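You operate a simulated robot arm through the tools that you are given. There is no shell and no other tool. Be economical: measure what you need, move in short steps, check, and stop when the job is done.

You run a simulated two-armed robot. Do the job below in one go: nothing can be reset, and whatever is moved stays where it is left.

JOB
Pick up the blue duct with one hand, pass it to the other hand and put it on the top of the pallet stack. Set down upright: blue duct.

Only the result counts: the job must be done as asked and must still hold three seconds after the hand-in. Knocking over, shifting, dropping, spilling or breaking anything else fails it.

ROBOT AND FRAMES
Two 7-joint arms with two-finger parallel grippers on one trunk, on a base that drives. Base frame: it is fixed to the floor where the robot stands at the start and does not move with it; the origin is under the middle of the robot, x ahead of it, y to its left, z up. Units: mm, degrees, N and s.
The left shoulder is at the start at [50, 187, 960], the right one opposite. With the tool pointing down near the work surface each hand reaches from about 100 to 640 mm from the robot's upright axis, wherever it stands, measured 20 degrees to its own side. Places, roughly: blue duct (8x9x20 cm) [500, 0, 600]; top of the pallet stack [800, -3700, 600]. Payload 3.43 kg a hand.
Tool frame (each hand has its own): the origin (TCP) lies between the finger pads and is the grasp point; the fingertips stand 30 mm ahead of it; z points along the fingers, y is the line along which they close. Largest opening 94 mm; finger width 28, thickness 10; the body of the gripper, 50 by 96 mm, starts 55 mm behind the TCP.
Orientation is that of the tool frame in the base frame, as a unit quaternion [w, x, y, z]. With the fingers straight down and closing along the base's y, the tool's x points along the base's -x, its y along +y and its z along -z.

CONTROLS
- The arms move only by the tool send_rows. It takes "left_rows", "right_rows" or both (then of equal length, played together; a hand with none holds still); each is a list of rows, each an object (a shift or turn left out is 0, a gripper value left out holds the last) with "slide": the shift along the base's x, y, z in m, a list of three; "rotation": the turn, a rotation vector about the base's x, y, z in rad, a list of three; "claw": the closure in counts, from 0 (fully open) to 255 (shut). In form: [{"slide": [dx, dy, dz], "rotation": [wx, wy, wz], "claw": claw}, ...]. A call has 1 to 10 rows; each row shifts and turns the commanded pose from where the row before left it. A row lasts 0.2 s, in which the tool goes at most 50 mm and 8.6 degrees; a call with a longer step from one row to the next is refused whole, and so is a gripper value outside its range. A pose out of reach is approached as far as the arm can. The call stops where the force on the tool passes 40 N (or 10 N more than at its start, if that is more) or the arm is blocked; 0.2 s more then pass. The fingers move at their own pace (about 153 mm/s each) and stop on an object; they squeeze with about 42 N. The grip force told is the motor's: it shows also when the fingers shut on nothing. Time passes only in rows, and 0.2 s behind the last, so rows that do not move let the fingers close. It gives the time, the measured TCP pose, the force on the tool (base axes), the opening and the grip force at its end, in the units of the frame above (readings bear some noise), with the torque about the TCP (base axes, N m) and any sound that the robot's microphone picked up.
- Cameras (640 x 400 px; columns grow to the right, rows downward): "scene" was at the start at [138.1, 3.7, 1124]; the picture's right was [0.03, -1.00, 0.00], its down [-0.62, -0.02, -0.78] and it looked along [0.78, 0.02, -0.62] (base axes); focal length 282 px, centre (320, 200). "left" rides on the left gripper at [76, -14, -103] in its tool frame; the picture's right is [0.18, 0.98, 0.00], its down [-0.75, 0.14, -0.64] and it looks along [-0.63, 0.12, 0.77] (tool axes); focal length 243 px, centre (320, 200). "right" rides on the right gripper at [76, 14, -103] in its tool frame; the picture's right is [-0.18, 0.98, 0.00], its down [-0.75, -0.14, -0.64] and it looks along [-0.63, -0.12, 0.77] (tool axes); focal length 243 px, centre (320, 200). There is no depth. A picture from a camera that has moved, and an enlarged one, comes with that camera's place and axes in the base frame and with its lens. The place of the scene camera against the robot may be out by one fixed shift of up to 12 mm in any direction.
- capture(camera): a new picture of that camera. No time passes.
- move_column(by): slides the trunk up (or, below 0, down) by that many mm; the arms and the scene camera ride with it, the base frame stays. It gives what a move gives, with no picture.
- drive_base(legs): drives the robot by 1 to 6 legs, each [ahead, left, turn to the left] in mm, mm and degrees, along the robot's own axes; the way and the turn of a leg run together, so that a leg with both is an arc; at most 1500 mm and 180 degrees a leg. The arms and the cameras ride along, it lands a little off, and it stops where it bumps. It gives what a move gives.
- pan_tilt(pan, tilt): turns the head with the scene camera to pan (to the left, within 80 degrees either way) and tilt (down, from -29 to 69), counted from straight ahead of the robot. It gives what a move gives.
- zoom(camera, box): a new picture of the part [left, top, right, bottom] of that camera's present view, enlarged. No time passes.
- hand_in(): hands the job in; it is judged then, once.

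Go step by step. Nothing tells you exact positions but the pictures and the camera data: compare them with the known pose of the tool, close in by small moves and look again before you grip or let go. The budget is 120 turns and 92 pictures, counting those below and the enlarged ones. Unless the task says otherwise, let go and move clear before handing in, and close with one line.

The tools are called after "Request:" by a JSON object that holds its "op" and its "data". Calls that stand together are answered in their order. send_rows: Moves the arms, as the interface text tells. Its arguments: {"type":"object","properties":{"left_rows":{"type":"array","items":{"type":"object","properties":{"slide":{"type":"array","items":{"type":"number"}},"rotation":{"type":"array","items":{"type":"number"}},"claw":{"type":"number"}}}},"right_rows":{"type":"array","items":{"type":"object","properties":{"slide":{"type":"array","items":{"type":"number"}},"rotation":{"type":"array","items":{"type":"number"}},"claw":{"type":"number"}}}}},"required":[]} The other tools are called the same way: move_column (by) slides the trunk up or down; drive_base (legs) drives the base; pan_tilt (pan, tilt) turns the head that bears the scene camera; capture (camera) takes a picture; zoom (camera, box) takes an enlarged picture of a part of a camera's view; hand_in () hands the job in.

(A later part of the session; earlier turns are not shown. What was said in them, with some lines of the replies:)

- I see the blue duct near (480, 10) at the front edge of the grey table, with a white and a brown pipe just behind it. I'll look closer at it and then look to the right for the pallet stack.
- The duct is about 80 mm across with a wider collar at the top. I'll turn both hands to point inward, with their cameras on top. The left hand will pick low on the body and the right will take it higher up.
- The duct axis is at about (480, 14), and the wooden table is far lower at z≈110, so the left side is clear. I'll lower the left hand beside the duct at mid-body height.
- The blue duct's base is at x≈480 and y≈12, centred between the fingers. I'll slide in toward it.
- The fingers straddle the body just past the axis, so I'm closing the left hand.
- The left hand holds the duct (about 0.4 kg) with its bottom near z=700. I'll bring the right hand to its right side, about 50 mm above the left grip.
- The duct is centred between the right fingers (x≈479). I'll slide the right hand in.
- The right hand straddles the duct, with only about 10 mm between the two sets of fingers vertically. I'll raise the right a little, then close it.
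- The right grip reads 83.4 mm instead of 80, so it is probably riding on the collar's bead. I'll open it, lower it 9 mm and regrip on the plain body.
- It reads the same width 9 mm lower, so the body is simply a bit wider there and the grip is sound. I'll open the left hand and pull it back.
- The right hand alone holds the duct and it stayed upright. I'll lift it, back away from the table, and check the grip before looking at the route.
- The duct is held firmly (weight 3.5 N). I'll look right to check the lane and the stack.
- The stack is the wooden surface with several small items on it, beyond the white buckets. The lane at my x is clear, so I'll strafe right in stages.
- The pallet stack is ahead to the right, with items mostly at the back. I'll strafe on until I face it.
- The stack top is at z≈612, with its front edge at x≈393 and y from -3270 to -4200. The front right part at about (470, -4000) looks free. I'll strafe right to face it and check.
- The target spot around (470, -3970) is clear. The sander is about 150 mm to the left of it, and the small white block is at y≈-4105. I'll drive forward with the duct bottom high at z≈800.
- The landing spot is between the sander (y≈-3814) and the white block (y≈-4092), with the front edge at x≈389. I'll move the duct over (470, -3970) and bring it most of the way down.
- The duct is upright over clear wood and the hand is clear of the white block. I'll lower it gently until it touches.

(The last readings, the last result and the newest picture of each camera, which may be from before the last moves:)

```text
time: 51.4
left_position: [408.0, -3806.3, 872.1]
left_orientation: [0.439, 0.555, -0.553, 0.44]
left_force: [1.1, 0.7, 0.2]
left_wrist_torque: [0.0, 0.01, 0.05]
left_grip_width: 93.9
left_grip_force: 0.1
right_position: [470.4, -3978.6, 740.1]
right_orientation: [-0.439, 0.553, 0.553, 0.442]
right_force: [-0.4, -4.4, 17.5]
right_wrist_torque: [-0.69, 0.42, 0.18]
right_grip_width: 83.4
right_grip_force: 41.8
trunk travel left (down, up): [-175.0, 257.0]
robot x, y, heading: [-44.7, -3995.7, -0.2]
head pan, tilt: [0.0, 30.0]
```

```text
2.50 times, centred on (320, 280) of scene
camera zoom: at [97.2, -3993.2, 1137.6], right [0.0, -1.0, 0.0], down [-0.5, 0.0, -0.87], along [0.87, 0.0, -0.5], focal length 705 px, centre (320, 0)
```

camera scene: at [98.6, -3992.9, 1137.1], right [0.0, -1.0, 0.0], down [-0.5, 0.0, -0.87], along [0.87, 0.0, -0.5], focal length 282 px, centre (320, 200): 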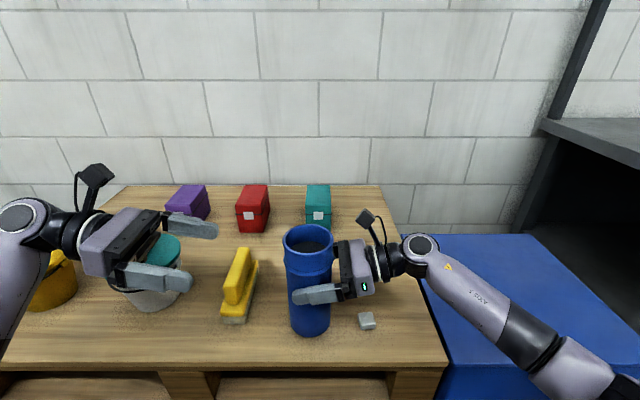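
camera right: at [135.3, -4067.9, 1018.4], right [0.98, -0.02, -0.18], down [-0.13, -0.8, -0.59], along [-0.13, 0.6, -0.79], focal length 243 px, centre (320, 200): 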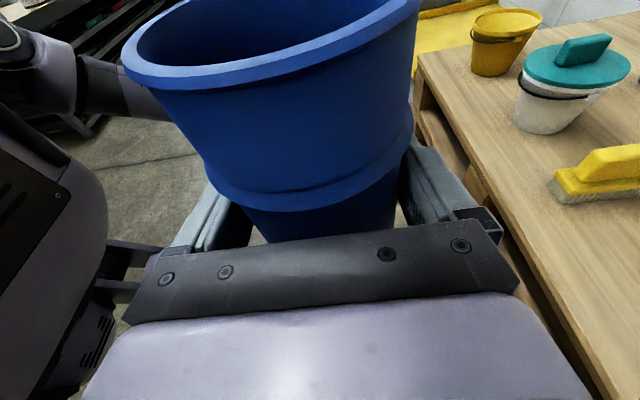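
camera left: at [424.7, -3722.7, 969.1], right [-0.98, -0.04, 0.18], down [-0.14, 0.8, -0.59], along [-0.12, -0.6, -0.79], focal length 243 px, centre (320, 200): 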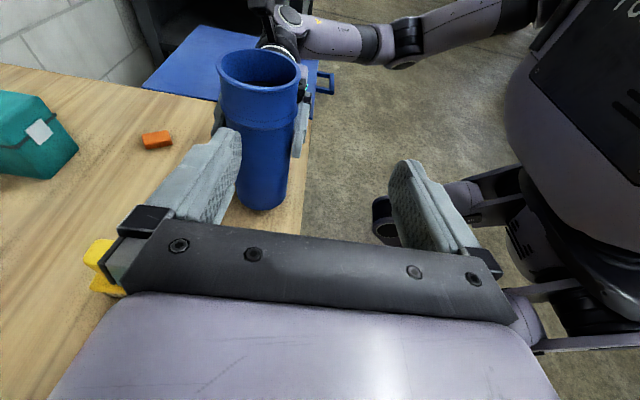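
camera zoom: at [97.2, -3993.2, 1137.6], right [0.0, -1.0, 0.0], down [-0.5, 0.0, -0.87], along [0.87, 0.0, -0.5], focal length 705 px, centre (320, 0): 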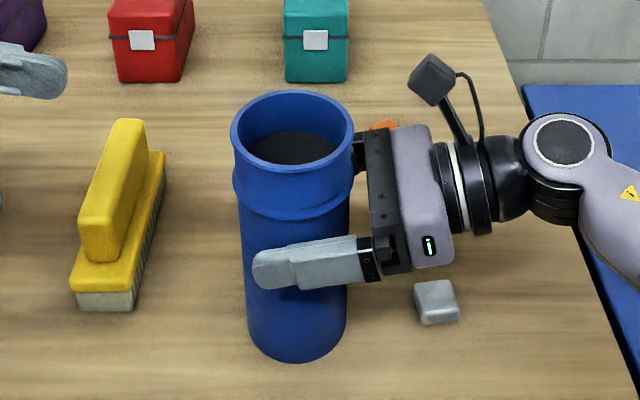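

It touched down at TCP z≈740. I'll ease the load off by 3 mm and open the right hand.

Request:
{"op": "send_rows", "data": {"right_rows": [{"slide": [0, 0, 0.003]}, {"slide": [0, 0, 0]}]}}

Request:
{"op": "send_rows", "data": {"right_rows": [{"claw": 0}, {"claw": 0}, {"claw": 0}]}}

Request:
{"op": "zoom", "data": {"camera": "scene", "box": [240, 200, 400, 360]}}

Request:
{"op": "capture", "data": {"camera": "right"}}

```text
time: 52.0
left_position: [408.0, -3806.5, 871.1]
left_orientation: [0.438, 0.556, -0.553, 0.441]
left_force: [-0.7, 0.6, 1.1]
left_wrist_torque: [0.01, -0.03, -0.03]
left_grip_width: 94.0
left_grip_force: 0.0
right_position: [471.9, -3978.1, 739.3]
right_orientation: [-0.439, 0.554, 0.553, 0.441]
right_force: [3.7, -1.6, 11.6]
right_wrist_torque: [0.53, -0.51, -0.19]
right_grip_width: 83.6
right_grip_force: 41.9
trunk travel left (down, up): [-175.0, 257.0]
robot x, y, heading: [-45.0, -3992.9, 0.1]
head pan, tilt: [0.0, 30.0]
```

```text
time: 52.8
left_position: [408.5, -3806.2, 872.3]
left_orientation: [0.44, 0.554, -0.553, 0.439]
left_force: [-0.9, 0.4, 0.4]
left_wrist_torque: [-0.02, 0.01, 0.03]
left_grip_width: 94.1
left_grip_force: 0.0
right_position: [471.3, -3979.1, 739.1]
right_orientation: [-0.44, 0.554, 0.554, 0.439]
right_force: [-0.6, -1.0, -0.2]
right_wrist_torque: [0.0, 0.01, -0.04]
right_grip_width: 94.0
right_grip_force: 0.1
trunk travel left (down, up): [-175.0, 257.0]
robot x, y, heading: [-45.5, -3993.2, -0.0]
head pan, tilt: [0.0, 30.0]
```

```text
2.50 times, centred on (320, 280) of scene
camera zoom: at [98.4, -3992.9, 1137.1], right [0.0, -1.0, 0.0], down [-0.5, 0.0, -0.87], along [0.87, 0.0, -0.5], focal length 705 px, centre (320, 0)
```

zoom: 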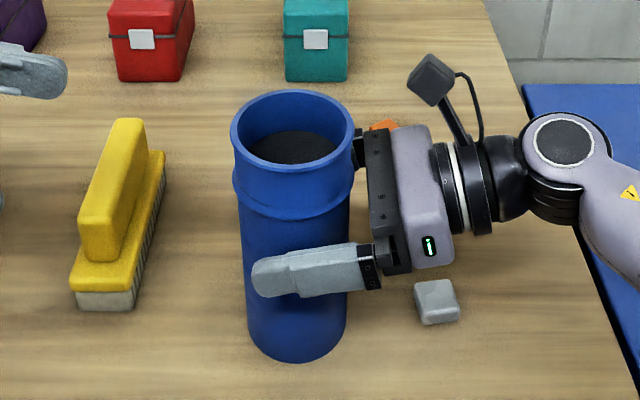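

```text
56 pictures are left
camera right: at [485.2, -4060.4, 836.3], right [0.98, -0.04, -0.18], down [-0.14, -0.8, -0.59], along [-0.12, 0.6, -0.79], focal length 243 px, centre (320, 200)
```

right: 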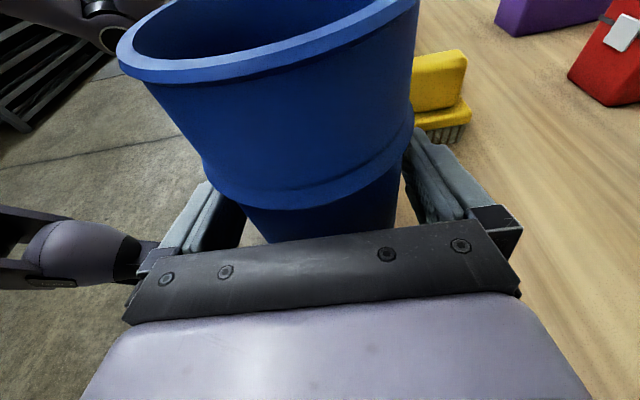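

The duct stands on its own. I'll back the right hand straight out and raise it clear.

Request:
{"op": "send_rows", "data": {"right_rows": [{"slide": [0, -0.02, 0]}, {"slide": [0, -0.03, 0]}, {"slide": [0, -0.03, 0.002]}, {"slide": [0, -0.03, 0.005]}, {"slide": [0, -0.03, 0.02]}, {"slide": [0, -0.01, 0.04]}, {"slide": [-0.02, 0, 0.04]}]}}

Request:
{"op": "capture", "data": {"camera": "scene"}}

Request:
{"op": "capture", "data": {"camera": "right"}}

```text
time: 54.4
left_position: [408.3, -3807.3, 873.1]
left_orientation: [0.44, 0.554, -0.554, 0.439]
left_force: [-0.2, 0.2, -0.6]
left_wrist_torque: [-0.02, 0.01, 0.01]
left_grip_width: 93.9
left_grip_force: 0.1
right_position: [448.3, -4128.8, 847.4]
right_orientation: [-0.44, 0.555, 0.554, 0.438]
right_force: [0.1, 0.2, 0.8]
right_wrist_torque: [0.0, 0.01, -0.02]
right_grip_width: 94.0
right_grip_force: 0.0
trunk travel left (down, up): [-175.0, 257.0]
robot x, y, heading: [-44.2, -3995.0, -0.1]
head pan, tilt: [0.0, 30.0]
```

```text
55 pictures are left
camera scene: at [98.4, -3992.9, 1137.1], right [0.0, -1.0, 0.0], down [-0.5, 0.0, -0.87], along [0.87, 0.0, -0.5], focal length 282 px, centre (320, 200)
```

scene: 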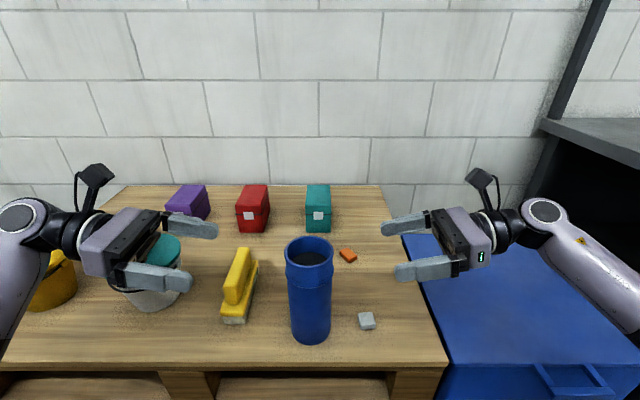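

```text
54 pictures are left
camera right: at [462.7, -4210.1, 945.1], right [0.98, -0.04, -0.18], down [-0.14, -0.8, -0.59], along [-0.12, 0.6, -0.79], focal length 243 px, centre (320, 200)
```

right: 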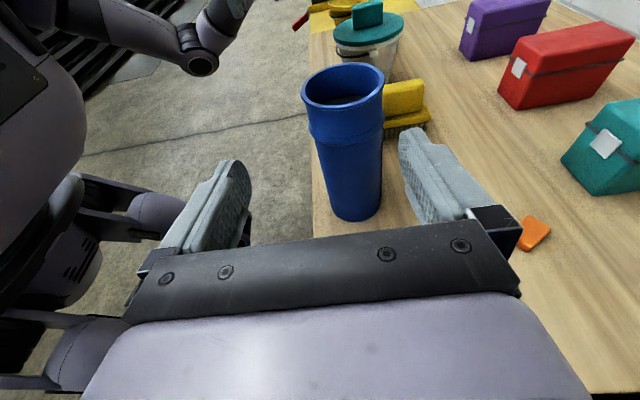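

The duct stands upright on the stack top, nothing else has moved, and both hands are clear. I'm handing in.

Request:
{"op": "hand_in", "data": {}}

```text
The job is handed in.
```

The left hand picked up the blue duct and passed it to the right, which set it upright on top of the pallet stack; both hands are clear and the job is handed in.
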